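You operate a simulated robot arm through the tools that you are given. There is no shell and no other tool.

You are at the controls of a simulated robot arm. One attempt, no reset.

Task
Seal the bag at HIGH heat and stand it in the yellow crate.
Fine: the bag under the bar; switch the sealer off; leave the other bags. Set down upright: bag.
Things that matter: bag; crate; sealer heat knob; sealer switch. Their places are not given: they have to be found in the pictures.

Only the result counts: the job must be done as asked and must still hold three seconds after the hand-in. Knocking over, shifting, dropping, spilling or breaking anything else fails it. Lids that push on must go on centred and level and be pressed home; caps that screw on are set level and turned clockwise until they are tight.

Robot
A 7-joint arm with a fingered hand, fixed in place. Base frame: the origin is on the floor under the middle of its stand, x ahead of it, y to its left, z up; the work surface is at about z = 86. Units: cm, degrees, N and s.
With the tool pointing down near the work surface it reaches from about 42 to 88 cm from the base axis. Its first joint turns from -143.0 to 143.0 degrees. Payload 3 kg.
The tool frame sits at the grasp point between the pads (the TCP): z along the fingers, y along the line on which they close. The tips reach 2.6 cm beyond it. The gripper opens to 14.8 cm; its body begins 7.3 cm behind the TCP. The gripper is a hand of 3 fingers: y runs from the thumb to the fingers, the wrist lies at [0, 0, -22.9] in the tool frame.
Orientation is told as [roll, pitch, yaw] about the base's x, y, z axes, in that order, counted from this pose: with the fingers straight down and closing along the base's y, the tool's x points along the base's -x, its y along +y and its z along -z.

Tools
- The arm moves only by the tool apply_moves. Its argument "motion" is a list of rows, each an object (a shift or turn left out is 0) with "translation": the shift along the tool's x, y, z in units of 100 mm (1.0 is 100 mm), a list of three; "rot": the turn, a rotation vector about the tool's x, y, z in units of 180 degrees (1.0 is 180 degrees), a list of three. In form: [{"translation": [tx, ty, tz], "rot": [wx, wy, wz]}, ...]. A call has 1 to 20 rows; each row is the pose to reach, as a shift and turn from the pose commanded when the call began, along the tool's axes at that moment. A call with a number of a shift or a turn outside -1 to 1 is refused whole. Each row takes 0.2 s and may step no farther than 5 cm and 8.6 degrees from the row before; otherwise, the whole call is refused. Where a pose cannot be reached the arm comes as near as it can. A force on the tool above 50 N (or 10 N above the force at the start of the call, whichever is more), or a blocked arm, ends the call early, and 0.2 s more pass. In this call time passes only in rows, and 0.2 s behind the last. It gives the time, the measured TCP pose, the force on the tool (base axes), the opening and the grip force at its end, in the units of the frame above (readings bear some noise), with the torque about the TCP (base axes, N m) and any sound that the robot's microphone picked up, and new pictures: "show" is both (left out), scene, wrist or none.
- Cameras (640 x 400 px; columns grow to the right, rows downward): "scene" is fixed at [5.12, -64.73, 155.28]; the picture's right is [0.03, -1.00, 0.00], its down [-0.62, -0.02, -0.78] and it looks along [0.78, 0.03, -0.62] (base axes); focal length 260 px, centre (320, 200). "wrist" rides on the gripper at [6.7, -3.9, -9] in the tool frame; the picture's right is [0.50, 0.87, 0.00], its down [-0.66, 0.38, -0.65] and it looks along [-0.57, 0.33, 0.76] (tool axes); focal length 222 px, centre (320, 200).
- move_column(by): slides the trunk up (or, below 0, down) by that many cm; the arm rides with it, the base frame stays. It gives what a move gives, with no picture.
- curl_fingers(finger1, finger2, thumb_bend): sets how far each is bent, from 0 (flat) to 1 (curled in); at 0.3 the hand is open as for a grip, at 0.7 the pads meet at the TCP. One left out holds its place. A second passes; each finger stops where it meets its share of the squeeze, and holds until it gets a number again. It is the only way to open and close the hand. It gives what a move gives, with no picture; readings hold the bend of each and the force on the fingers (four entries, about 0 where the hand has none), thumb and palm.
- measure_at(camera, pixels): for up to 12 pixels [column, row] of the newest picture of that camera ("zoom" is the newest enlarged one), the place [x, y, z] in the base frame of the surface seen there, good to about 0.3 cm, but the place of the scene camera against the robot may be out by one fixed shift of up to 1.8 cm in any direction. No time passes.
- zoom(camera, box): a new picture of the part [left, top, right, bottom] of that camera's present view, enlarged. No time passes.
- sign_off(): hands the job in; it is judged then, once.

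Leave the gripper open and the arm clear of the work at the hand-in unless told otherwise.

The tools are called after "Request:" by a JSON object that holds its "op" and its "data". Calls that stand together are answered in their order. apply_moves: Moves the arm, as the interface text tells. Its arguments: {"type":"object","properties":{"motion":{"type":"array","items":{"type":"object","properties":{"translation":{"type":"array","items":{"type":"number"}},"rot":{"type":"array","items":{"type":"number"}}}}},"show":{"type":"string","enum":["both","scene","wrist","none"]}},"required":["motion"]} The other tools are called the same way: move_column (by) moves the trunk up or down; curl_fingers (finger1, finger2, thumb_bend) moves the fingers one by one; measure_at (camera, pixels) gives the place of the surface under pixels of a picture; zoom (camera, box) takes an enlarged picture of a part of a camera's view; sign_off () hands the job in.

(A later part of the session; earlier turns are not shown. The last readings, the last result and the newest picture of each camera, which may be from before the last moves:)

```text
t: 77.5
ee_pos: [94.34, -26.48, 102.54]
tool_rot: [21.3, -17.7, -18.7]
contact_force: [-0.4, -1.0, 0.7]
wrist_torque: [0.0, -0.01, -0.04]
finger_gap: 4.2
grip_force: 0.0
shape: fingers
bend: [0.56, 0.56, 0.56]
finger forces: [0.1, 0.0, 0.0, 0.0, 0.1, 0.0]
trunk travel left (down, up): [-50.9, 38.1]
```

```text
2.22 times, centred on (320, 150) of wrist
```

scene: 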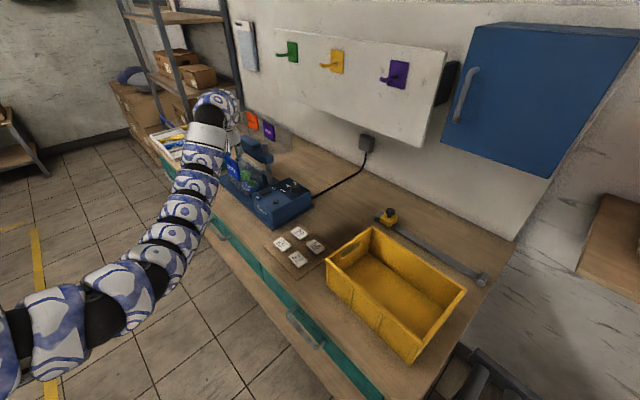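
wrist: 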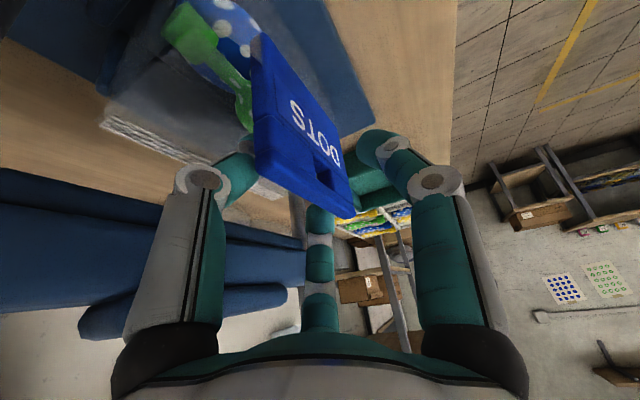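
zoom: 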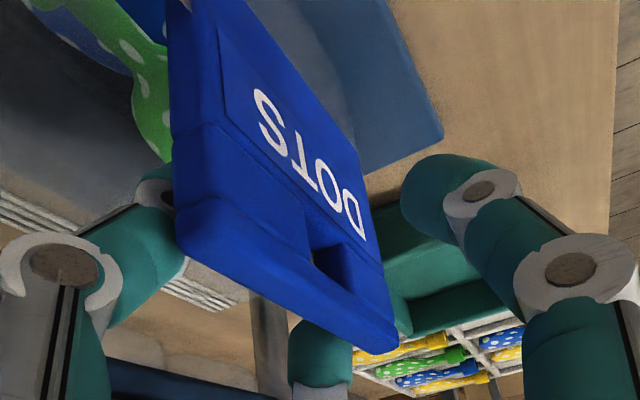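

The card is between the digits. I'll partly close to 0.6 and lower 1 cm.

Request:
{"op": "curl_fingers", "data": {"finger1": 0.62, "finger2": 0.6, "thumb_bend": 0.6}}

Request:
{"op": "apply_moves", "data": {"motion": [{"translation": [0.015, -0.017, 0.044]}, {"translation": [0.033, -0.038, 0.098]}], "show": "wrist"}}

Request:
{"op": "zoom", "data": {"camera": "wrist", "box": [220, 60, 420, 240]}}

```text
t: 78.5
ee_pos: [94.31, -26.52, 102.51]
tool_rot: [21.4, -17.8, -18.7]
contact_force: [0.2, 0.3, -0.4]
wrist_torque: [-0.02, 0.01, 0.03]
finger_gap: 2.69
grip_force: 0.1
shape: fingers
bend: [0.62, 0.6, 0.6]
finger forces: [0.1, 0.1, 0.1, 0.0, 0.1, 0.0]
trunk travel left (down, up): [-50.9, 38.1]
```

```text
t: 79.1
ee_pos: [94.36, -26.6, 101.36]
tool_rot: [21.3, -17.6, -18.8]
contact_force: [0.0, -0.7, -1.1]
wrist_torque: [0.01, -0.01, 0.02]
finger_gap: 2.71
grip_force: 0.0
shape: fingers
bend: [0.62, 0.6, 0.6]
finger forces: [0.0, 0.0, 0.1, 0.0, 0.0, 0.0]
trunk travel left (down, up): [-50.9, 38.1]
```

wrist: 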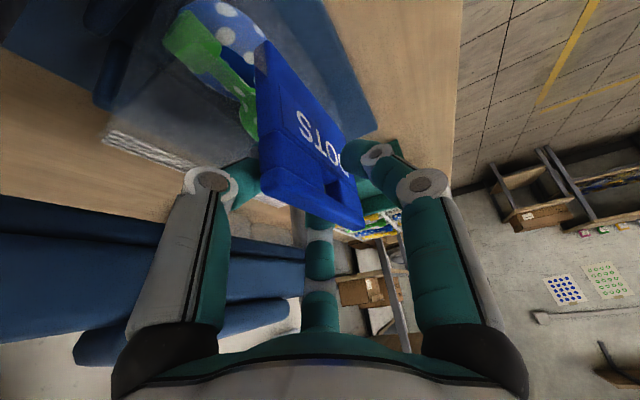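

```text
2.22 times, centred on (320, 150) of wrist
```

zoom: 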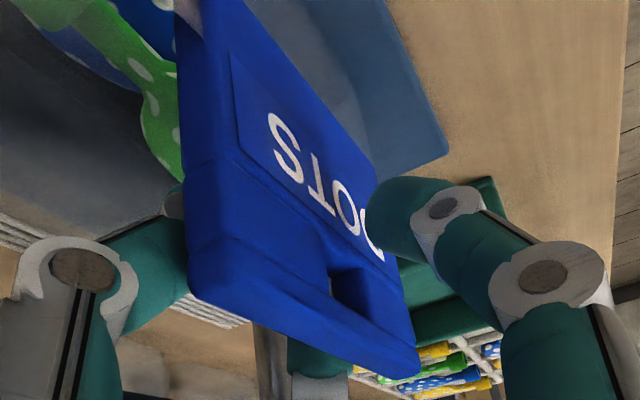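

No contact yet. Lowering 0.6 cm more, then closing on the card: front finger first, then all.

Request:
{"op": "apply_moves", "data": {"motion": [{"translation": [0.018, -0.021, 0.053]}], "show": "none"}}

Request:
{"op": "curl_fingers", "data": {"finger1": 0.65, "finger2": 0.62, "thumb_bend": 0.62}}

```text
t: 79.5
ee_pos: [94.32, -26.6, 100.77]
tool_rot: [21.5, -17.7, -18.8]
contact_force: [0.2, 0.4, 0.6]
wrist_torque: [-0.02, -0.03, -0.02]
finger_gap: 2.71
grip_force: 0.1
shape: fingers
bend: [0.62, 0.6, 0.6]
finger forces: [0.1, 0.1, 0.0, 0.0, 0.0, 0.1]
trunk travel left (down, up): [-50.9, 38.1]
```

```text
t: 80.5
ee_pos: [94.3, -26.48, 100.95]
tool_rot: [21.4, -17.7, -18.7]
contact_force: [-0.2, 0.2, 0.0]
wrist_torque: [-0.05, 0.04, -0.01]
finger_gap: 1.91
grip_force: 0.1
shape: fingers
bend: [0.65, 0.62, 0.62]
finger forces: [0.0, 0.0, 0.1, 0.1, 0.1, 0.2]
trunk travel left (down, up): [-50.9, 38.1]
```

Request:
{"op": "curl_fingers", "data": {"finger1": 0.67, "finger2": 0.64, "thumb_bend": 0.64}}

Request:
{"op": "apply_moves", "data": {"motion": [{"translation": [0, 0, 0]}], "show": "wrist"}}

Request:
{"op": "zoom", "data": {"camera": "wrist", "box": [220, 60, 420, 240]}}

```text
t: 81.5
ee_pos: [94.23, -26.61, 100.86]
tool_rot: [21.5, -17.7, -18.6]
contact_force: [-0.2, 0.3, -0.5]
wrist_torque: [-0.01, 0.02, -0.01]
finger_gap: 1.62
grip_force: 1.2
shape: fingers
bend: [0.65, 0.63, 0.64]
finger forces: [1.2, 0.5, 0.1, 0.0, 0.7, 0.0]
trunk travel left (down, up): [-50.9, 38.1]
```

```text
t: 81.9
ee_pos: [94.45, -26.64, 100.86]
tool_rot: [21.3, -17.7, -18.7]
contact_force: [-0.1, 0.1, 0.1]
wrist_torque: [-0.01, 0.02, 0.03]
finger_gap: 1.61
grip_force: 1.5
shape: fingers
bend: [0.65, 0.63, 0.64]
finger forces: [1.4, 0.5, 0.1, 0.0, 0.8, 0.0]
trunk travel left (down, up): [-50.9, 38.1]
```

wrist: 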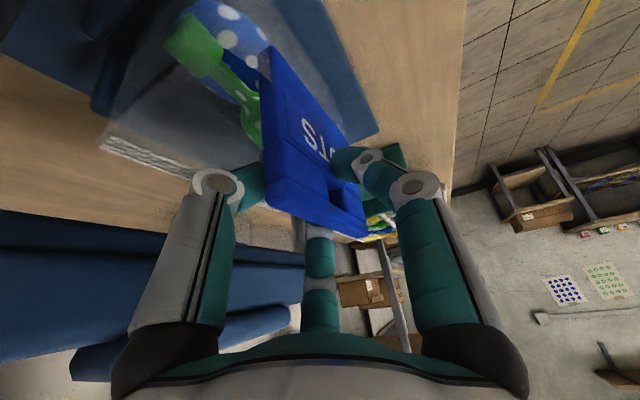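

```text
2.22 times, centred on (320, 150) of wrist
```

zoom: 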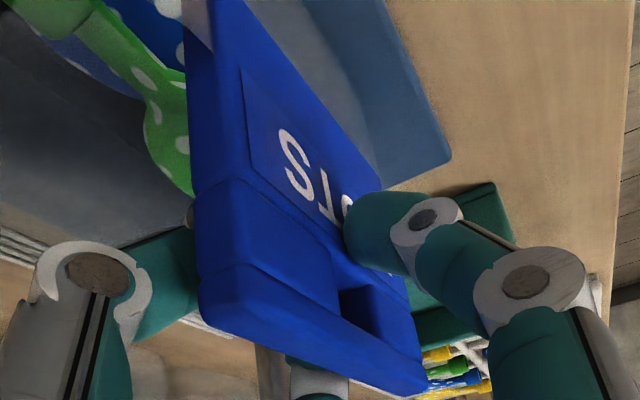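

All three digits touch the card with balanced light forces. Tightening the grip.

Request:
{"op": "curl_fingers", "data": {"finger1": 0.7, "finger2": 0.67, "thumb_bend": 0.68}}

```text
t: 82.9
ee_pos: [94.31, -26.56, 100.9]
tool_rot: [21.5, -17.7, -18.7]
contact_force: [-0.1, 0.9, 0.3]
wrist_torque: [-0.01, 0.0, -0.05]
finger_gap: 1.24
grip_force: 4.2
shape: fingers
bend: [0.65, 0.65, 0.66]
finger forces: [4.2, 1.7, 0.1, 0.1, 2.4, 0.0]
trunk travel left (down, up): [-50.9, 38.1]
```

Request:
{"op": "curl_fingers", "data": {"finger1": 0.78, "finger2": 0.75, "thumb_bend": 0.75}}

Request:
{"op": "apply_moves", "data": {"motion": [{"translation": [0, 0, 0]}], "show": "both"}}

Request:
{"op": "zoom", "data": {"camera": "wrist", "box": [220, 60, 420, 240]}}

Request:
{"op": "zoom", "data": {"camera": "scene", "box": [200, 110, 300, 210]}}

```text
t: 83.9
ee_pos: [94.44, -26.5, 100.93]
tool_rot: [21.4, -17.6, -18.7]
contact_force: [-0.7, 0.0, -0.5]
wrist_torque: [0.03, -0.02, 0.04]
finger_gap: 0.93
grip_force: 13.9
shape: fingers
bend: [0.63, 0.73, 0.69]
finger forces: [12.6, 5.8, 0.0, 0.0, 9.4, 0.1]
trunk travel left (down, up): [-50.9, 38.1]
```

```text
t: 84.3
ee_pos: [94.33, -26.6, 100.88]
tool_rot: [21.5, -17.7, -18.6]
contact_force: [0.1, 0.7, -1.1]
wrist_torque: [0.01, 0.02, 0.04]
finger_gap: 0.92
grip_force: 14.5
shape: fingers
bend: [0.63, 0.73, 0.69]
finger forces: [12.5, 5.8, 0.1, 0.0, 9.5, 0.0]
trunk travel left (down, up): [-50.9, 38.1]
```

scene: 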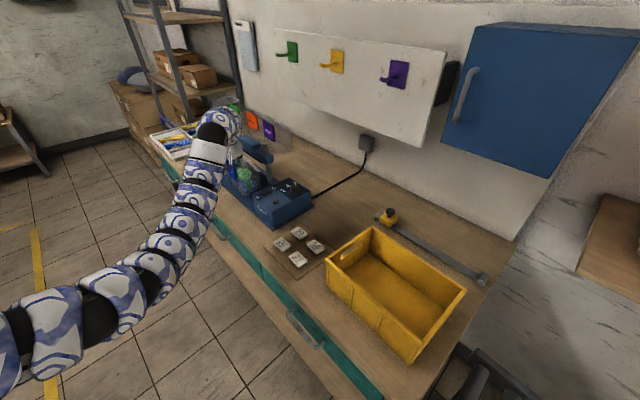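
wrist: 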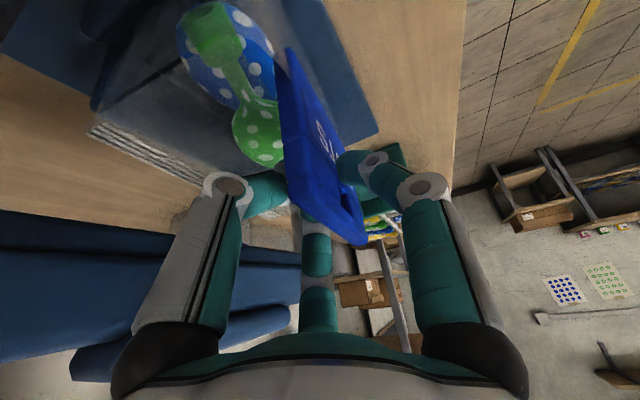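

```text
2.22 times, centred on (320, 150) of wrist
```

zoom: 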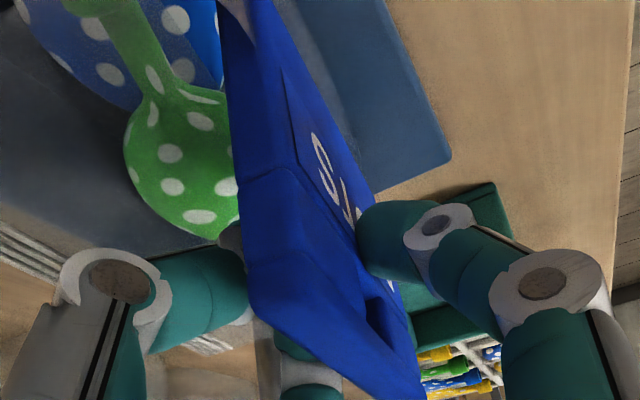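

```text
4.00 times, centred on (250, 160) of scene
```

zoom: 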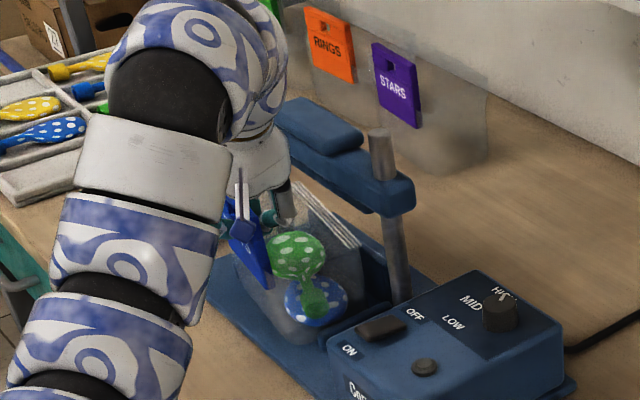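

The grip is firm (12.5 / 5.8 / 9.5 N), but the bag yawed somewhat as it was pinched. I'll measure the card and seal direction now.

Request:
{"op": "zoom", "data": {"camera": "wrist", "box": [220, 60, 420, 240]}}

Request:
{"op": "measure_at", "data": {"camera": "zoom", "pixels": [[255, 270], [300, 310], [350, 350], [400, 385], [270, 200], [300, 150], [250, 100], [380, 290], [30, 250], [5, 230], [190, 345], [210, 340]]}}

Request:
{"op": "measure_at", "data": {"camera": "wrist", "pixels": [[95, 132], [150, 157], [190, 178], [110, 145], [170, 165], [120, 90], [330, 70], [365, 225], [350, 245], [310, 80], [300, 130], [240, 130]]}}

```text
2.22 times, centred on (320, 150) of wrist
```

zoom: 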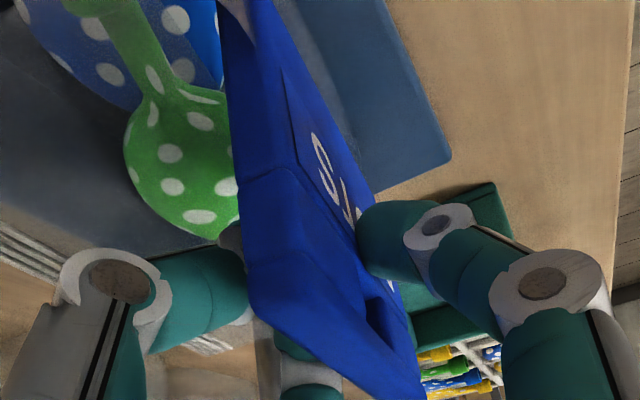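

```text
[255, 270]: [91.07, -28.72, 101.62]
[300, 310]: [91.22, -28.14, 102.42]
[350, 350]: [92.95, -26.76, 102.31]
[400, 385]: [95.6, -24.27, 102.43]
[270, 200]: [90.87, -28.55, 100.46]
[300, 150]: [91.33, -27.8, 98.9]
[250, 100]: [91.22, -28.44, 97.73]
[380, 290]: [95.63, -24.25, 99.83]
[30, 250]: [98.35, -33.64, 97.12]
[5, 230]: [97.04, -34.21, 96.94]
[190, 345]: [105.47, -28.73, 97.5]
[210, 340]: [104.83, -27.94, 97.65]
```

```text
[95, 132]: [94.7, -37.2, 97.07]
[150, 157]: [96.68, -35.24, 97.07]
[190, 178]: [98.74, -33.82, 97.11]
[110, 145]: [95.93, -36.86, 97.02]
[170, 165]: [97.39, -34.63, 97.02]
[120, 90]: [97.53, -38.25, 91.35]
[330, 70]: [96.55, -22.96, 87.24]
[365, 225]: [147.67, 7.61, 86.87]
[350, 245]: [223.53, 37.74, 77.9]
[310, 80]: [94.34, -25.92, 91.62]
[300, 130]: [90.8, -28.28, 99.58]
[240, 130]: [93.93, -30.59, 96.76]
```

The bag yawed about 4° and rose slightly as the fingers curled; it is held. I'll lift it 0.8 cm, check, then slide it out from under the bar toward the robot before lifting.

Request:
{"op": "apply_moves", "data": {"motion": [{"translation": [-0.012, 0.014, -0.035]}, {"translation": [-0.024, 0.028, -0.071]}], "show": "both"}}

Request:
{"op": "zoom", "data": {"camera": "scene", "box": [215, 130, 295, 210]}}

Request:
{"op": "zoom", "data": {"camera": "wrist", "box": [80, 0, 400, 240]}}

```text
t: 84.9
ee_pos: [94.28, -26.56, 101.69]
tool_rot: [21.3, -17.7, -18.6]
contact_force: [0.1, 0.0, -0.2]
wrist_torque: [0.01, 0.02, 0.02]
finger_gap: 0.91
grip_force: 14.4
shape: fingers
bend: [0.63, 0.73, 0.69]
finger forces: [12.7, 6.1, 0.0, 0.0, 9.4, 0.0]
trunk travel left (down, up): [-50.9, 38.1]
```

scene: 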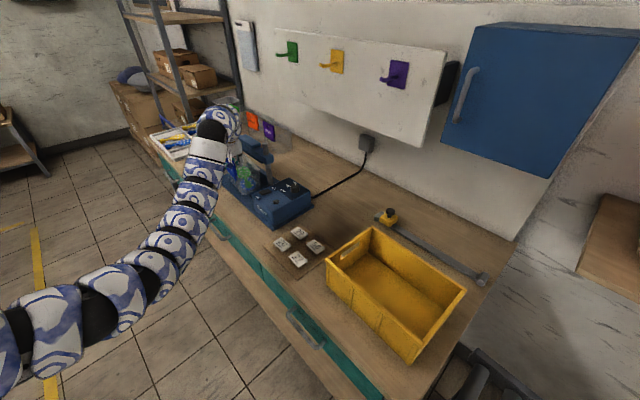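
wrist: 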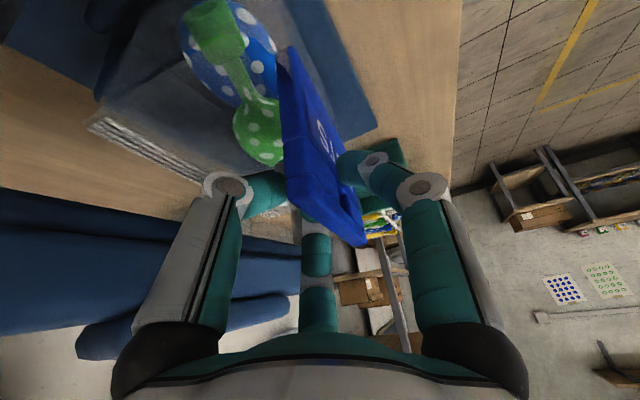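

```text
5.00 times, centred on (255, 170) of scene
```

zoom: 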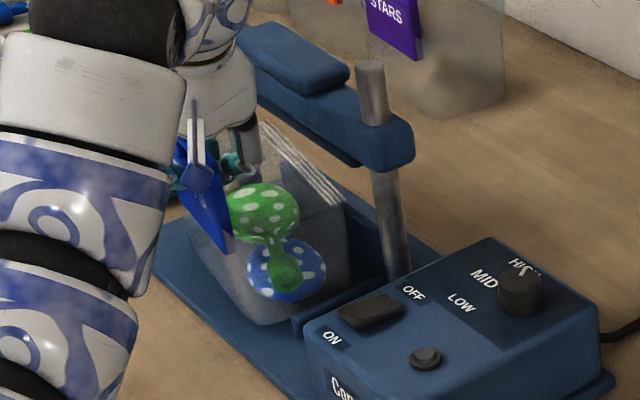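

```text
1.67 times, centred on (240, 120) of wrist
```

zoom: 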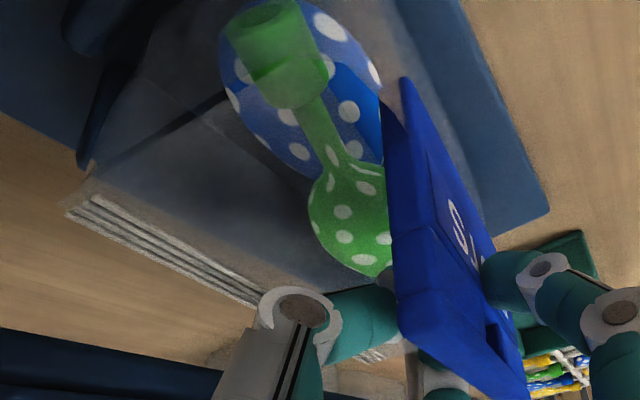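

Request:
{"op": "measure_at", "data": {"camera": "wrist", "pixels": [[95, 132], [110, 138], [150, 157], [190, 178], [170, 165], [290, 60], [295, 180], [330, 225], [320, 100], [300, 140], [250, 150], [360, 235]]}}

```text
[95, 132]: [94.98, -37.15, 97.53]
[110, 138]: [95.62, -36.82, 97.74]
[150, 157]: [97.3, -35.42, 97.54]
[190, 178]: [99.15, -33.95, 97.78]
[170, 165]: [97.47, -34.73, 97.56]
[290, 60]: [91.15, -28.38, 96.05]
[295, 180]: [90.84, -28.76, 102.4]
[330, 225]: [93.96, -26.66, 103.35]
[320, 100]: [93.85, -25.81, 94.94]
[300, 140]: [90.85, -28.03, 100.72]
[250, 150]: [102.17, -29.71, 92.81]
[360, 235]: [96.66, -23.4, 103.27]
```

The bag is lifted about 1 cm and hanging from the card with a slight 3–4° sag. Now I slide it straight toward the robot by 11 cm to clear the bar.

Request:
{"op": "apply_moves", "data": {"motion": [{"translation": [0.1, 0.058, -0.012]}, {"translation": [0.25, 0.145, -0.029]}, {"translation": [0.41, 0.237, -0.048]}, {"translation": [0.58, 0.336, -0.067]}, {"translation": [0.75, 0.434, -0.087]}, {"translation": [0.88, 0.51, -0.102]}, {"translation": [0.947, 0.548, -0.11]}], "show": "both"}}

Request:
{"op": "zoom", "data": {"camera": "scene", "box": [190, 110, 300, 230]}}

```text
t: 86.5
ee_pos: [87.8, -18.88, 100.78]
tool_rot: [21.4, -17.7, -18.8]
contact_force: [-0.3, 1.0, 0.2]
wrist_torque: [0.0, 0.04, -0.02]
finger_gap: 0.91
grip_force: 13.8
shape: fingers
bend: [0.63, 0.73, 0.71]
finger forces: [11.5, 7.8, 0.0, 0.0, 8.4, 0.0]
out of reach, approached as far as the arm can: row 5, 6, 7
trunk travel left (down, up): [-50.9, 38.1]
```

scene: 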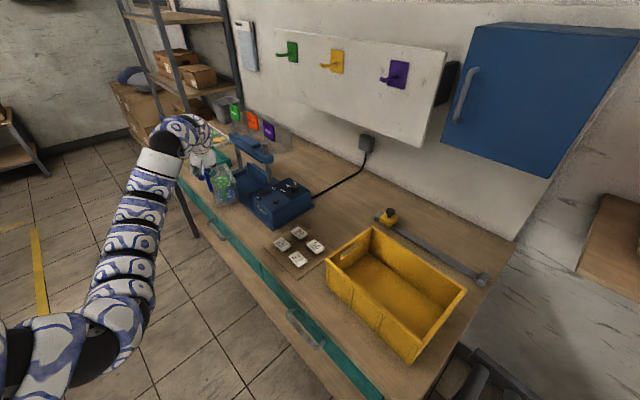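
wrist: 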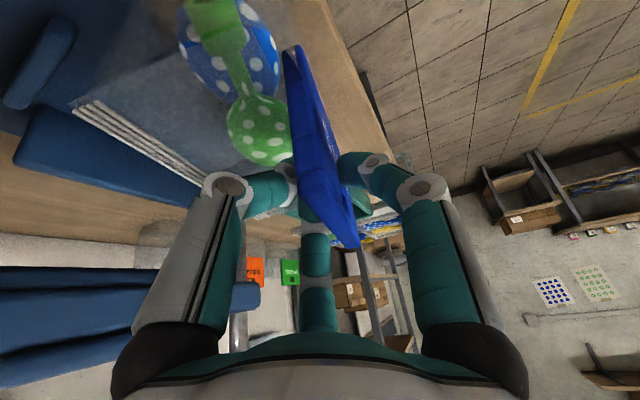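

```text
3.33 times, centred on (245, 170) of scene
```

zoom: 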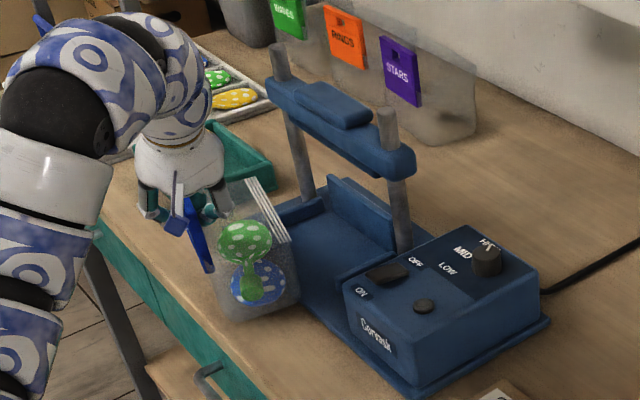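

The bag is out from under the bar, clear in front of the sealer. I'll lift straight up with the trunk by 14 cm.

Request:
{"op": "move_column", "data": {"by": 14}}

Request:
{"op": "apply_moves", "data": {"motion": [{"translation": [0, 0, 0]}], "show": "both"}}

Request:
{"op": "zoom", "data": {"camera": "scene", "box": [170, 80, 300, 220]}}

```text
t: 88.2
ee_pos: [87.95, -18.85, 114.82]
tool_rot: [21.4, -17.8, -18.7]
contact_force: [-0.9, 0.4, -0.2]
wrist_torque: [0.0, -0.01, 0.01]
finger_gap: 0.89
grip_force: 13.7
shape: fingers
bend: [0.63, 0.73, 0.71]
finger forces: [11.5, 7.9, 0.0, 0.0, 8.3, 0.0]
trunk travel left (down, up): [-64.9, 24.1]
```

```text
t: 88.6
ee_pos: [87.82, -18.97, 114.78]
tool_rot: [21.3, -17.7, -18.7]
contact_force: [0.5, 0.9, -0.5]
wrist_torque: [0.02, 0.01, 0.02]
finger_gap: 0.94
grip_force: 13.8
shape: fingers
bend: [0.63, 0.73, 0.71]
finger forces: [11.5, 8.0, 0.1, 0.0, 8.3, 0.0]
trunk travel left (down, up): [-64.9, 24.1]
```

scene: 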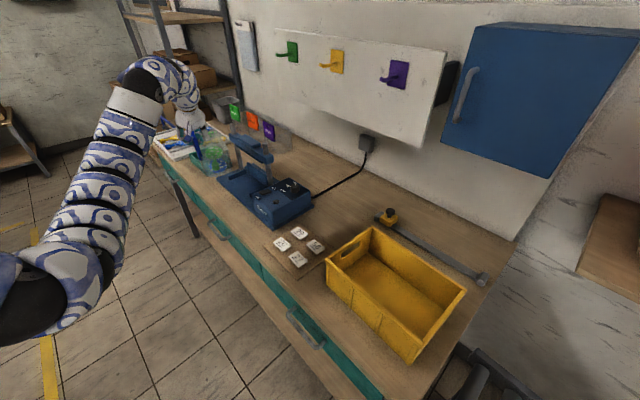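
wrist: 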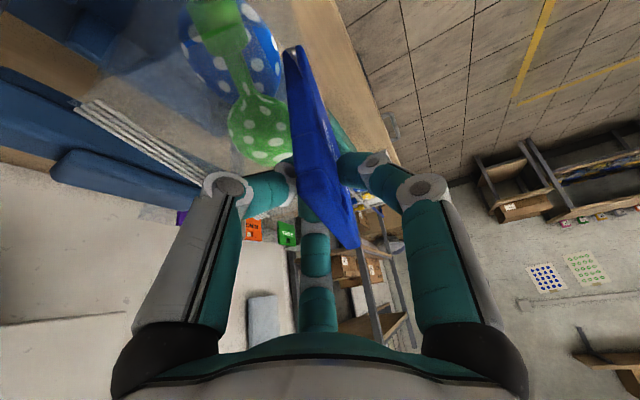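

```text
2.86 times, centred on (235, 150) of scene
```

zoom: 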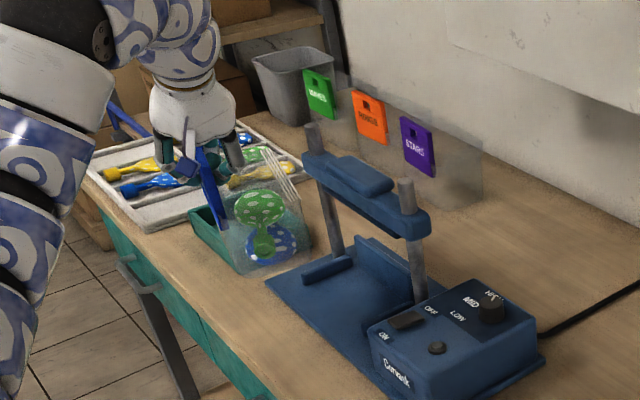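

The bag hangs upright and secure. I'll raise another 12 cm with the trunk so its bottom (z≈113) clears the posts, then swing about the base axis toward the crate in repeated arc steps.

Request:
{"op": "move_column", "data": {"by": 12}}

Request:
{"op": "apply_moves", "data": {"motion": [{"translation": [-0.019, -0.318, -0.118], "rot": [0.00365, -0.00418, 0.01068]}, {"translation": [-0.038, -0.636, -0.236], "rot": [0.00731, -0.00835, 0.02136]}, {"translation": [-0.0571, -0.9545, -0.3539], "rot": [0.01096, -0.01253, 0.03204]}], "show": "none"}}

```text
t: 90.1
ee_pos: [87.83, -18.84, 126.75]
tool_rot: [21.5, -17.8, -18.6]
contact_force: [0.5, 0.6, -2.0]
wrist_torque: [0.03, 0.03, -0.02]
finger_gap: 0.9
grip_force: 13.5
shape: fingers
bend: [0.63, 0.73, 0.71]
finger forces: [11.5, 7.9, 0.0, 0.0, 8.3, 0.0]
trunk travel left (down, up): [-76.9, 12.1]
```

```text
t: 90.9
ee_pos: [86.79, -28.88, 125.67]
tool_rot: [21.5, -17.8, -25.1]
contact_force: [0.4, -0.6, -1.3]
wrist_torque: [0.0, 0.04, -0.01]
finger_gap: 0.9
grip_force: 13.7
shape: fingers
bend: [0.63, 0.73, 0.71]
finger forces: [11.4, 7.9, 0.0, 0.0, 8.3, 0.0]
out of reach, approached as far as the arm can: row 1, 2, 3
trunk travel left (down, up): [-76.9, 12.1]
```

It held on track but slid slightly outward at the limit. I'll raise the trunk 5 cm more for clearance and continue swinging.

Request:
{"op": "move_column", "data": {"by": 5}}

Request:
{"op": "apply_moves", "data": {"motion": [{"translation": [-0.02, -0.324, -0.12], "rot": [0.00365, -0.00418, 0.01068]}, {"translation": [-0.041, -0.647, -0.239], "rot": [0.00731, -0.00835, 0.02136]}, {"translation": [-0.0612, -0.971, -0.359], "rot": [0.01096, -0.01253, 0.03204]}], "show": "none"}}

Request:
{"op": "apply_moves", "data": {"motion": [{"translation": [-0.02, -0.324, -0.12], "rot": [0.00365, -0.00418, 0.01068]}, {"translation": [-0.041, -0.647, -0.239], "rot": [0.00731, -0.00835, 0.02136]}, {"translation": [-0.0612, -0.971, -0.359], "rot": [0.01096, -0.01253, 0.03204]}], "show": "both"}}

```text
t: 91.8
ee_pos: [86.77, -28.86, 130.71]
tool_rot: [21.5, -17.6, -25.1]
contact_force: [-0.1, -0.2, -1.3]
wrist_torque: [0.03, 0.01, -0.03]
finger_gap: 0.9
grip_force: 13.7
shape: fingers
bend: [0.63, 0.73, 0.71]
finger forces: [11.4, 7.8, 0.1, 0.0, 8.4, 0.1]
trunk travel left (down, up): [-81.9, 7.1]
```

```text
t: 92.6
ee_pos: [84.66, -38.95, 130.16]
tool_rot: [21.4, -17.8, -31.7]
contact_force: [0.0, -0.6, -1.2]
wrist_torque: [0.0, 0.01, 0.01]
finger_gap: 0.9
grip_force: 13.7
shape: fingers
bend: [0.63, 0.73, 0.71]
finger forces: [11.4, 8.0, 0.1, 0.0, 8.5, 0.0]
out of reach, approached as far as the arm can: row 1, 2, 3
trunk travel left (down, up): [-81.9, 7.1]
```

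```text
t: 93.4
ee_pos: [80.8, -48.32, 129.29]
tool_rot: [21.5, -17.7, -38.2]
contact_force: [-0.1, 0.1, 0.0]
wrist_torque: [0.02, 0.03, 0.02]
finger_gap: 0.91
grip_force: 13.6
shape: fingers
bend: [0.63, 0.73, 0.71]
finger forces: [11.4, 8.0, 0.0, 0.0, 8.5, 0.0]
out of reach, approached as far as the arm can: row 1, 2, 3
trunk travel left (down, up): [-81.9, 7.1]
```

scene: 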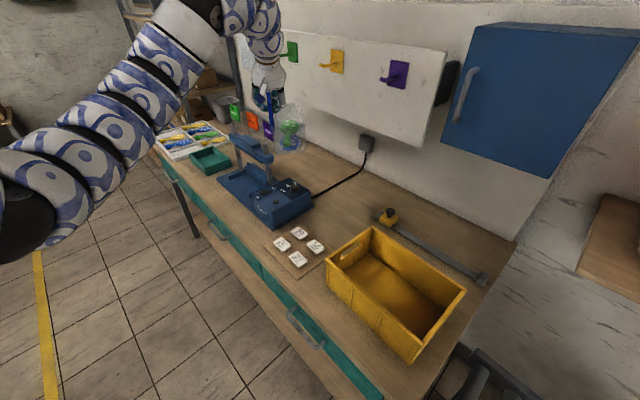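
wrist: 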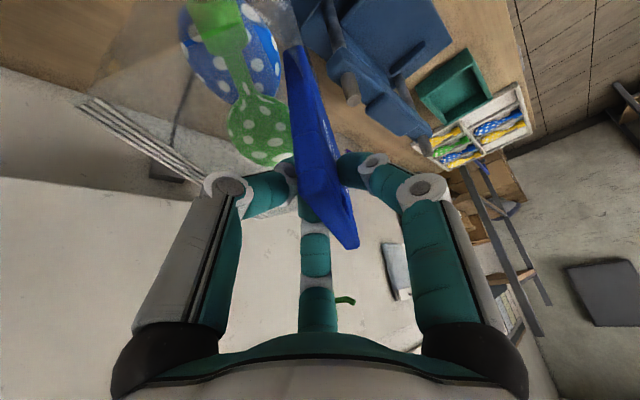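

The arm drifts outward because the hand tilts sideways. Turning the hand -40° about the vertical relaxes that and gives the bag orientation I want in the crate, so I'll do it here in the clear.

Request:
{"op": "apply_moves", "data": {"motion": [{"rot": [0.0135, -0.0154, 0.0394]}, {"rot": [0.027, -0.0308, 0.0789]}, {"rot": [0.0404, -0.0463, 0.1183]}, {"rot": [0.0539, -0.0617, 0.1578]}, {"rot": [0.0674, -0.0771, 0.1972]}], "show": "both"}}

```text
t: 94.6
ee_pos: [80.82, -48.31, 128.91]
tool_rot: [21.5, -17.7, -78.3]
contact_force: [0.0, -0.9, -1.1]
wrist_torque: [0.0, -0.03, 0.02]
finger_gap: 0.87
grip_force: 13.9
shape: fingers
bend: [0.63, 0.73, 0.71]
finger forces: [11.4, 8.2, 0.0, 0.0, 8.6, 0.0]
trunk travel left (down, up): [-81.9, 7.1]
```

scene: 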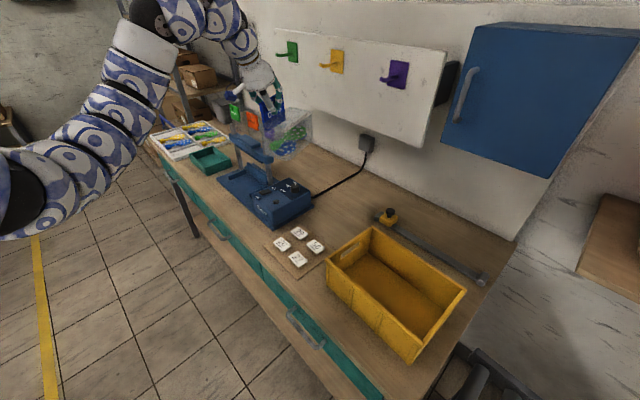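
wrist: 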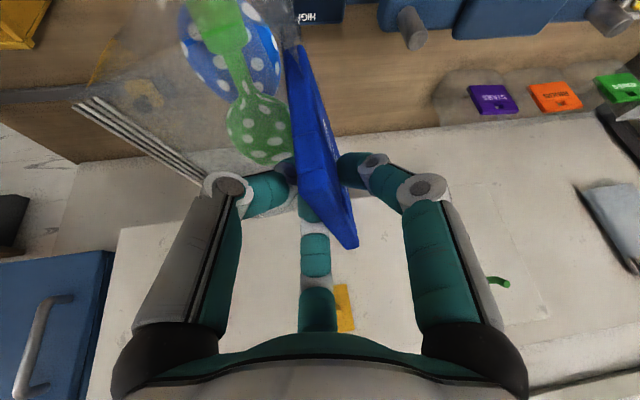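

That reached fully, with the hand now pointing radially. Before going over the crate I'll check where the blue wall cabinet is, since it may overhang.

Request:
{"op": "measure_at", "data": {"camera": "scene", "pixels": [[448, 138], [545, 172], [478, 32], [625, 45], [500, 100], [465, 95], [445, 90], [430, 130], [560, 120], [365, 60], [395, 75], [500, 150]]}}

```text
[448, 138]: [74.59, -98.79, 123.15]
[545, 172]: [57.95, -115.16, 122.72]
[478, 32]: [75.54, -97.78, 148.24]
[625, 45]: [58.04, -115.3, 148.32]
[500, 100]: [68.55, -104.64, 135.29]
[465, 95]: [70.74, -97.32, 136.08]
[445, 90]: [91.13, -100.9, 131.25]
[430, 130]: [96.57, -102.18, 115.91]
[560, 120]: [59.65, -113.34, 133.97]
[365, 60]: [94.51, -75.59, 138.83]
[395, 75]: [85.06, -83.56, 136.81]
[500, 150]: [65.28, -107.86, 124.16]
```

The cabinet front is at f≈122 cm and the crate reaches only f≈99.5, so there's no overhang. Continuing the swing toward the crate.

Request:
{"op": "apply_moves", "data": {"motion": [{"translation": [-0.228, -0.273, -0.029], "rot": [0.00365, -0.00418, 0.01068]}, {"translation": [-0.455, -0.545, -0.058], "rot": [0.00731, -0.00835, 0.02136]}, {"translation": [-0.683, -0.818, -0.086], "rot": [0.01096, -0.01253, 0.03204]}], "show": "none"}}

Request:
{"op": "apply_moves", "data": {"motion": [{"translation": [-0.228, -0.273, -0.029], "rot": [0.00365, -0.00418, 0.01068]}, {"translation": [-0.455, -0.545, -0.058], "rot": [0.00731, -0.00835, 0.02136]}, {"translation": [-0.683, -0.818, -0.086], "rot": [0.01096, -0.01253, 0.03204]}], "show": "none"}}

Request:
{"op": "apply_moves", "data": {"motion": [{"translation": [-0.228, -0.273, -0.029], "rot": [0.00365, -0.00418, 0.01068]}, {"translation": [-0.455, -0.545, -0.058], "rot": [0.00731, -0.00835, 0.02136]}, {"translation": [-0.683, -0.818, -0.086], "rot": [0.01096, -0.01253, 0.03204]}], "show": "both"}}

```text
t: 95.4
ee_pos: [74.25, -56.9, 128.94]
tool_rot: [21.5, -17.7, -84.8]
contact_force: [0.0, 0.0, -0.2]
wrist_torque: [0.02, 0.01, -0.01]
finger_gap: 0.91
grip_force: 14.7
shape: fingers
bend: [0.63, 0.73, 0.71]
finger forces: [11.3, 8.3, 0.1, 0.1, 8.7, 0.0]
trunk travel left (down, up): [-81.9, 7.1]
```

```text
t: 96.2
ee_pos: [67.09, -64.57, 128.58]
tool_rot: [21.5, -17.6, -91.3]
contact_force: [-1.1, 0.7, -0.5]
wrist_torque: [0.02, -0.01, 0.0]
finger_gap: 0.88
grip_force: 14.1
shape: fingers
bend: [0.63, 0.73, 0.71]
finger forces: [11.4, 8.4, 0.0, 0.0, 8.8, 0.0]
trunk travel left (down, up): [-81.9, 7.1]
```

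```text
t: 97.0
ee_pos: [58.9, -71.63, 128.72]
tool_rot: [21.6, -17.7, -97.7]
contact_force: [-0.1, 0.0, -1.1]
wrist_torque: [0.01, 0.0, 0.0]
finger_gap: 0.89
grip_force: 14.1
shape: fingers
bend: [0.63, 0.73, 0.71]
finger forces: [11.4, 8.5, 0.1, 0.0, 8.9, 0.1]
trunk travel left (down, up): [-81.9, 7.1]
```

scene: 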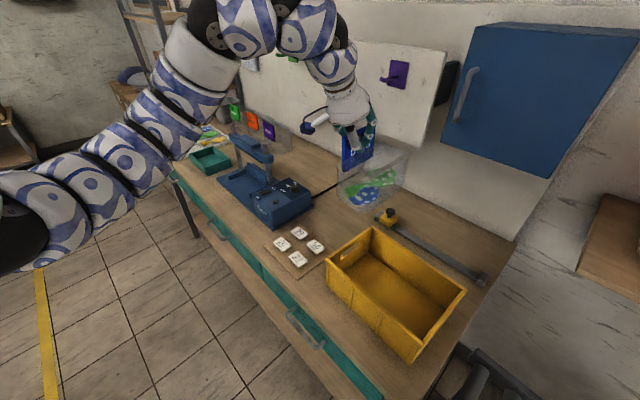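
wrist: 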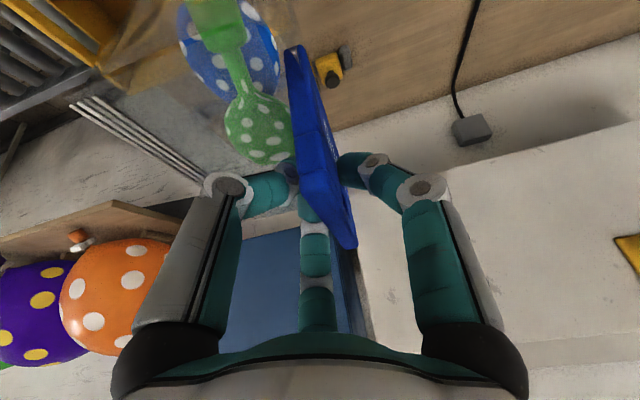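

The bag is approaching the crate and held well. I'll zoom to check that it's upright.

Request:
{"op": "zoom", "data": {"camera": "scene", "box": [290, 80, 430, 230]}}

Request:
{"op": "measure_at", "data": {"camera": "zoom", "pixels": [[275, 200], [330, 160], [360, 195], [280, 235], [370, 170], [430, 230], [410, 270], [300, 300], [350, 330], [420, 290], [380, 260], [320, 270]]}}

```text
2.67 times, centred on (360, 155) of scene
```

zoom: 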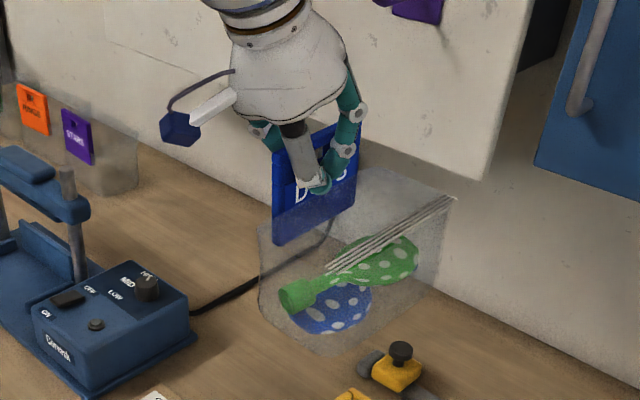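

```text
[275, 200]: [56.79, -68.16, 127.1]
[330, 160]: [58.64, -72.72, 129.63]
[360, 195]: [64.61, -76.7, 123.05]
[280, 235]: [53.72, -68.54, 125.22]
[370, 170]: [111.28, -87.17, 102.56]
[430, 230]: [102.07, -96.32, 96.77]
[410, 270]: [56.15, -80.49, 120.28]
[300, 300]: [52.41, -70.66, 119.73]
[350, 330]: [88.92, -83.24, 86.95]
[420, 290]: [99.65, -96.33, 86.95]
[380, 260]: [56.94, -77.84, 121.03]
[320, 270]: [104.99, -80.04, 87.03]
```

Request:
{"op": "measure_at", "data": {"camera": "wrist", "pixels": [[80, 103], [100, 110], [140, 140], [170, 155], [195, 175], [110, 125], [290, 60], [300, 150], [330, 225], [350, 235], [320, 100], [310, 195]]}}

Request:
{"op": "zoom", "data": {"camera": "wrist", "box": [60, 40, 380, 260]}}

```text
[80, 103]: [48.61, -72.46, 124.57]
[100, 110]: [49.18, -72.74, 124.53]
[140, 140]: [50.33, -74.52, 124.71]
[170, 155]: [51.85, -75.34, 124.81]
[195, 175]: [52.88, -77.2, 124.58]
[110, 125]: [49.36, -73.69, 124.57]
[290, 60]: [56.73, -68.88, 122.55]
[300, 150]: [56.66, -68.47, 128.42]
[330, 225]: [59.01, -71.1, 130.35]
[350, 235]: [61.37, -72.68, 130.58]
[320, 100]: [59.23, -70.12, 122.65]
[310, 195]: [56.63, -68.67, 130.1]
```

```text
1.82 times, centred on (220, 150) of wrist
```

zoom: 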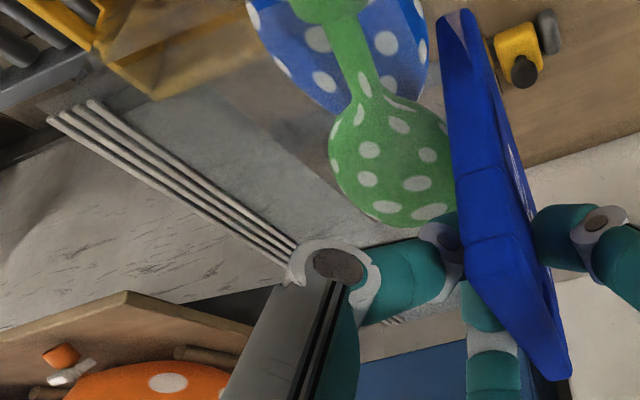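

The bag's long side now runs at about -45°, matching the crate's short (f) direction, with 14 cm in 18 cm, so I keep this yaw. It sags about 4.5° toward the seal side; I'll level that while translating over the crate.

Request:
{"op": "apply_moves", "data": {"motion": [{"translation": [-0.22, -0.284, -0.036], "rot": [0.0047, -0.0057, -0.0038]}, {"translation": [-0.44, -0.569, -0.072], "rot": [0.0094, -0.0114, -0.0077]}, {"translation": [-0.661, -0.853, -0.108], "rot": [0.0141, -0.0171, -0.0115]}], "show": "both"}}

Request:
{"op": "zoom", "data": {"camera": "scene", "box": [310, 100, 480, 290]}}

```text
t: 97.8
ee_pos: [49.99, -77.49, 128.96]
tool_rot: [18.6, -21.2, -96.8]
contact_force: [0.5, 0.4, -0.2]
wrist_torque: [-0.01, -0.02, 0.02]
finger_gap: 0.88
grip_force: 14.8
shape: fingers
bend: [0.63, 0.73, 0.71]
finger forces: [11.4, 8.4, 0.1, 0.0, 8.9, 0.0]
trunk travel left (down, up): [-81.9, 7.1]
```

scene: 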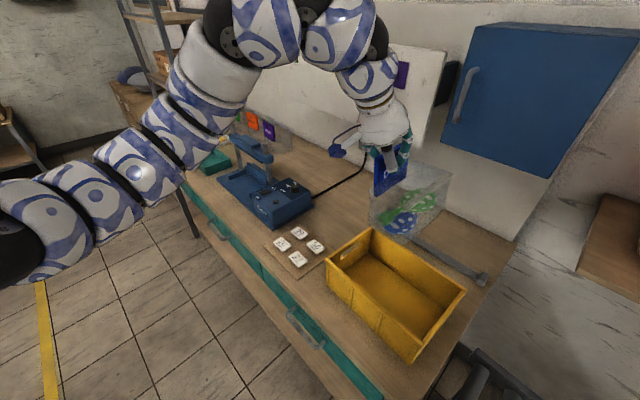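
wrist: 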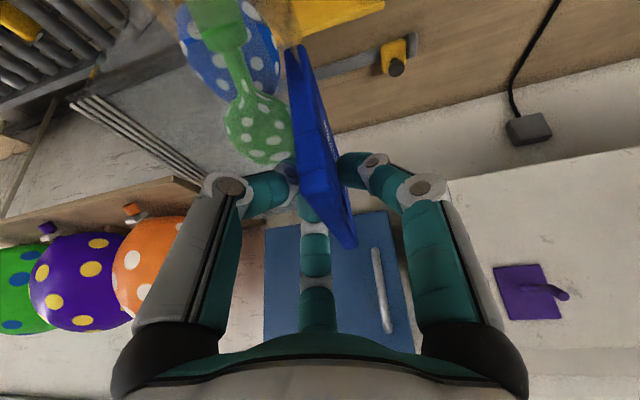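

```text
2.11 times, centred on (395, 195) of scene
```

zoom: 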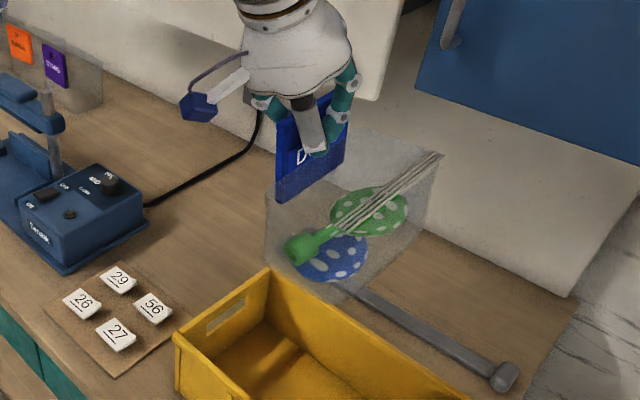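

Request:
{"op": "measure_at", "data": {"camera": "wrist", "pixels": [[80, 103], [100, 112], [140, 140], [170, 155], [195, 175], [290, 60], [300, 150], [330, 225], [348, 235], [320, 100], [310, 195], [340, 5]]}}

```text
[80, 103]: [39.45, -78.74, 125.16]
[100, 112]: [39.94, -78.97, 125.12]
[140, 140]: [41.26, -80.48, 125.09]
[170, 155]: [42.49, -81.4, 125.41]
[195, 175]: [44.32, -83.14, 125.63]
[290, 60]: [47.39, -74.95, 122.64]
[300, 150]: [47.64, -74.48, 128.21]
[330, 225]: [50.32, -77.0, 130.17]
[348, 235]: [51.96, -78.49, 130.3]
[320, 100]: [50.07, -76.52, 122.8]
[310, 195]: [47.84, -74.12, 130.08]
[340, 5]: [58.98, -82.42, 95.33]
```

The bag is level in pitch now, with a slight 2–3° roll. I'll correct that roll, shift 0.4 cm, then lower by trunk to just above the rim.

Request:
{"op": "apply_moves", "data": {"motion": [{"translation": [0.02, -0.028, -0.019], "rot": [0.0105, 0.0091, 0]}], "show": "none"}}

Request:
{"op": "move_column", "data": {"by": -12}}

Request:
{"op": "apply_moves", "data": {"motion": [{"translation": [0, 0, 0]}], "show": "both"}}

Request:
{"op": "zoom", "data": {"camera": "scene", "box": [310, 140, 490, 370]}}

```text
t: 98.2
ee_pos: [49.68, -77.35, 129.0]
tool_rot: [16.5, -19.7, -96.3]
contact_force: [-0.7, 0.6, 0.2]
wrist_torque: [0.0, 0.03, 0.0]
finger_gap: 0.89
grip_force: 14.5
shape: fingers
bend: [0.63, 0.73, 0.71]
finger forces: [11.4, 8.5, 0.0, 0.0, 8.8, 0.0]
trunk travel left (down, up): [-81.9, 7.1]
```

```text
t: 99.7
ee_pos: [49.71, -77.17, 116.91]
tool_rot: [16.6, -19.7, -96.3]
contact_force: [0.2, -0.4, -0.6]
wrist_torque: [0.02, -0.01, -0.01]
finger_gap: 0.86
grip_force: 14.4
shape: fingers
bend: [0.63, 0.73, 0.71]
finger forces: [11.5, 8.7, 0.0, 0.0, 8.8, 0.0]
trunk travel left (down, up): [-69.9, 19.1]
```

```text
t: 100.1
ee_pos: [49.64, -77.27, 116.81]
tool_rot: [16.7, -19.7, -96.3]
contact_force: [-0.2, 0.0, -0.3]
wrist_torque: [0.0, -0.02, 0.0]
finger_gap: 0.87
grip_force: 14.2
shape: fingers
bend: [0.63, 0.73, 0.71]
finger forces: [11.5, 8.7, 0.1, 0.0, 8.9, 0.1]
trunk travel left (down, up): [-69.9, 19.1]
```

scene: 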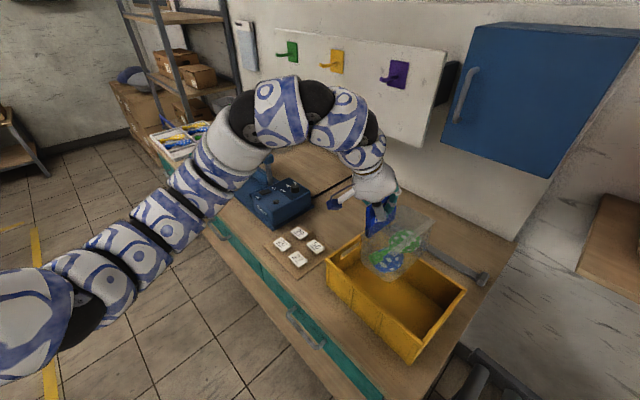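
wrist: 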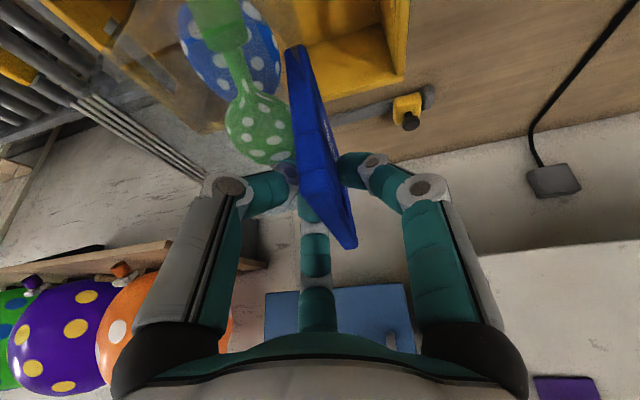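

```text
1.74 times, centred on (400, 255) of scene
```

zoom: 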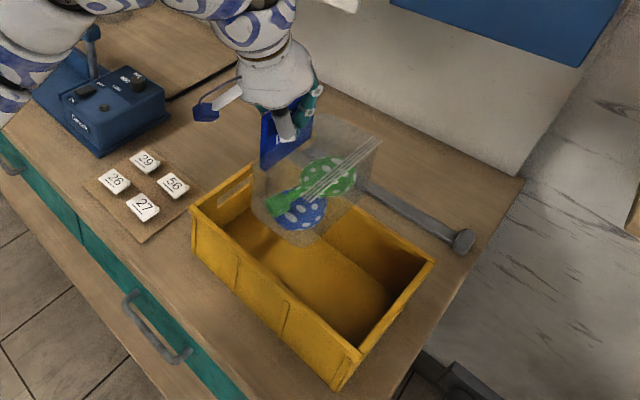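

I'll measure the crate rim with the wrist camera for the true position, together with the bag.

Request:
{"op": "zoom", "data": {"camera": "wrist", "box": [60, 0, 420, 200]}}

Request:
{"op": "measure_at", "data": {"camera": "zoom", "pixels": [[612, 140], [600, 60], [575, 20], [540, 150], [560, 130], [20, 170], [130, 230], [260, 310], [100, 60], [60, 20], [580, 120], [230, 220]]}}

```text
1.78 times, centred on (240, 100) of wrist
```

zoom: 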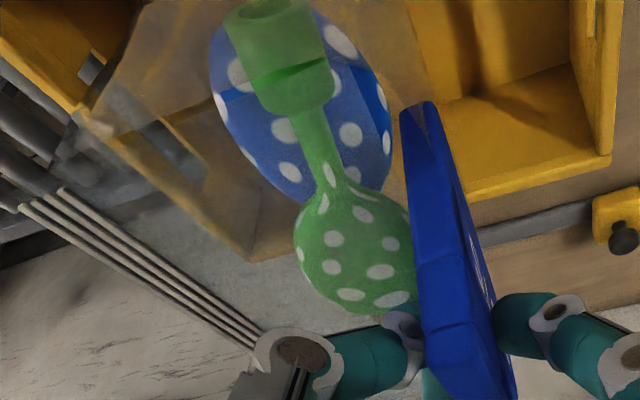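

```text
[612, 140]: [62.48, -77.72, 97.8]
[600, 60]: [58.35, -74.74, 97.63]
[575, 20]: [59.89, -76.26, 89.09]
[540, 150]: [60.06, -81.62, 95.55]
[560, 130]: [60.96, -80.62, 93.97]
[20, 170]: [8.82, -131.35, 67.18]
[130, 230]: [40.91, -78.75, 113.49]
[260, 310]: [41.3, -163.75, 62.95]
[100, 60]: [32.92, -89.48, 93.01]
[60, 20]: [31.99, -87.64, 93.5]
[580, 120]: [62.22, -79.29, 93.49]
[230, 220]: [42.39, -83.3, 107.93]
```

Crate and bag positions agree; the bag has over 1 cm margin on each side. Lowering 11 cm into the crate.

Request:
{"op": "move_column", "data": {"by": -8}}

Request:
{"op": "apply_moves", "data": {"motion": [{"translation": [0, 0, 0]}], "show": "both"}}

Request:
{"op": "zoom", "data": {"camera": "scene", "box": [310, 170, 490, 370]}}

```text
t: 101.3
ee_pos: [49.58, -77.07, 108.8]
tool_rot: [16.5, -19.7, -96.3]
contact_force: [1.1, -0.1, -0.5]
wrist_torque: [0.0, 0.0, -0.01]
finger_gap: 0.88
grip_force: 14.6
shape: fingers
bend: [0.63, 0.73, 0.71]
finger forces: [11.4, 8.7, 0.1, 0.0, 8.8, 0.0]
trunk travel left (down, up): [-61.9, 27.1]
```

```text
t: 101.7
ee_pos: [49.71, -77.22, 109.04]
tool_rot: [16.6, -19.7, -96.2]
contact_force: [-0.7, 0.3, -0.3]
wrist_torque: [0.04, 0.03, -0.06]
finger_gap: 0.83
grip_force: 14.0
shape: fingers
bend: [0.63, 0.73, 0.71]
finger forces: [11.4, 8.6, 0.0, 0.0, 8.8, 0.0]
trunk travel left (down, up): [-61.9, 27.1]
```

scene: 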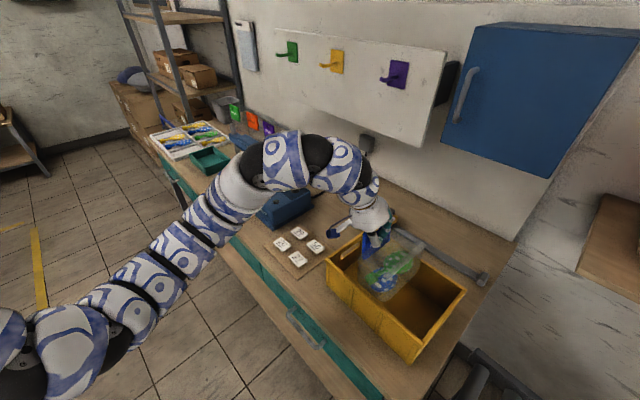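
wrist: 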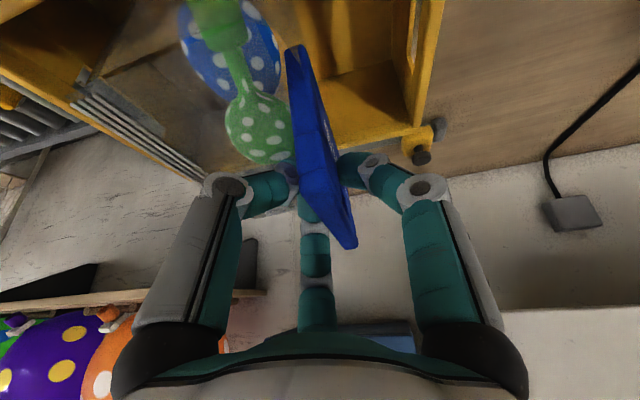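

```text
2.00 times, centred on (400, 270) of scene
```

zoom: 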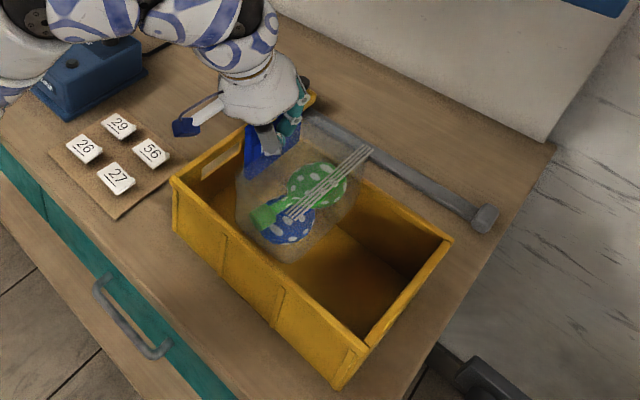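

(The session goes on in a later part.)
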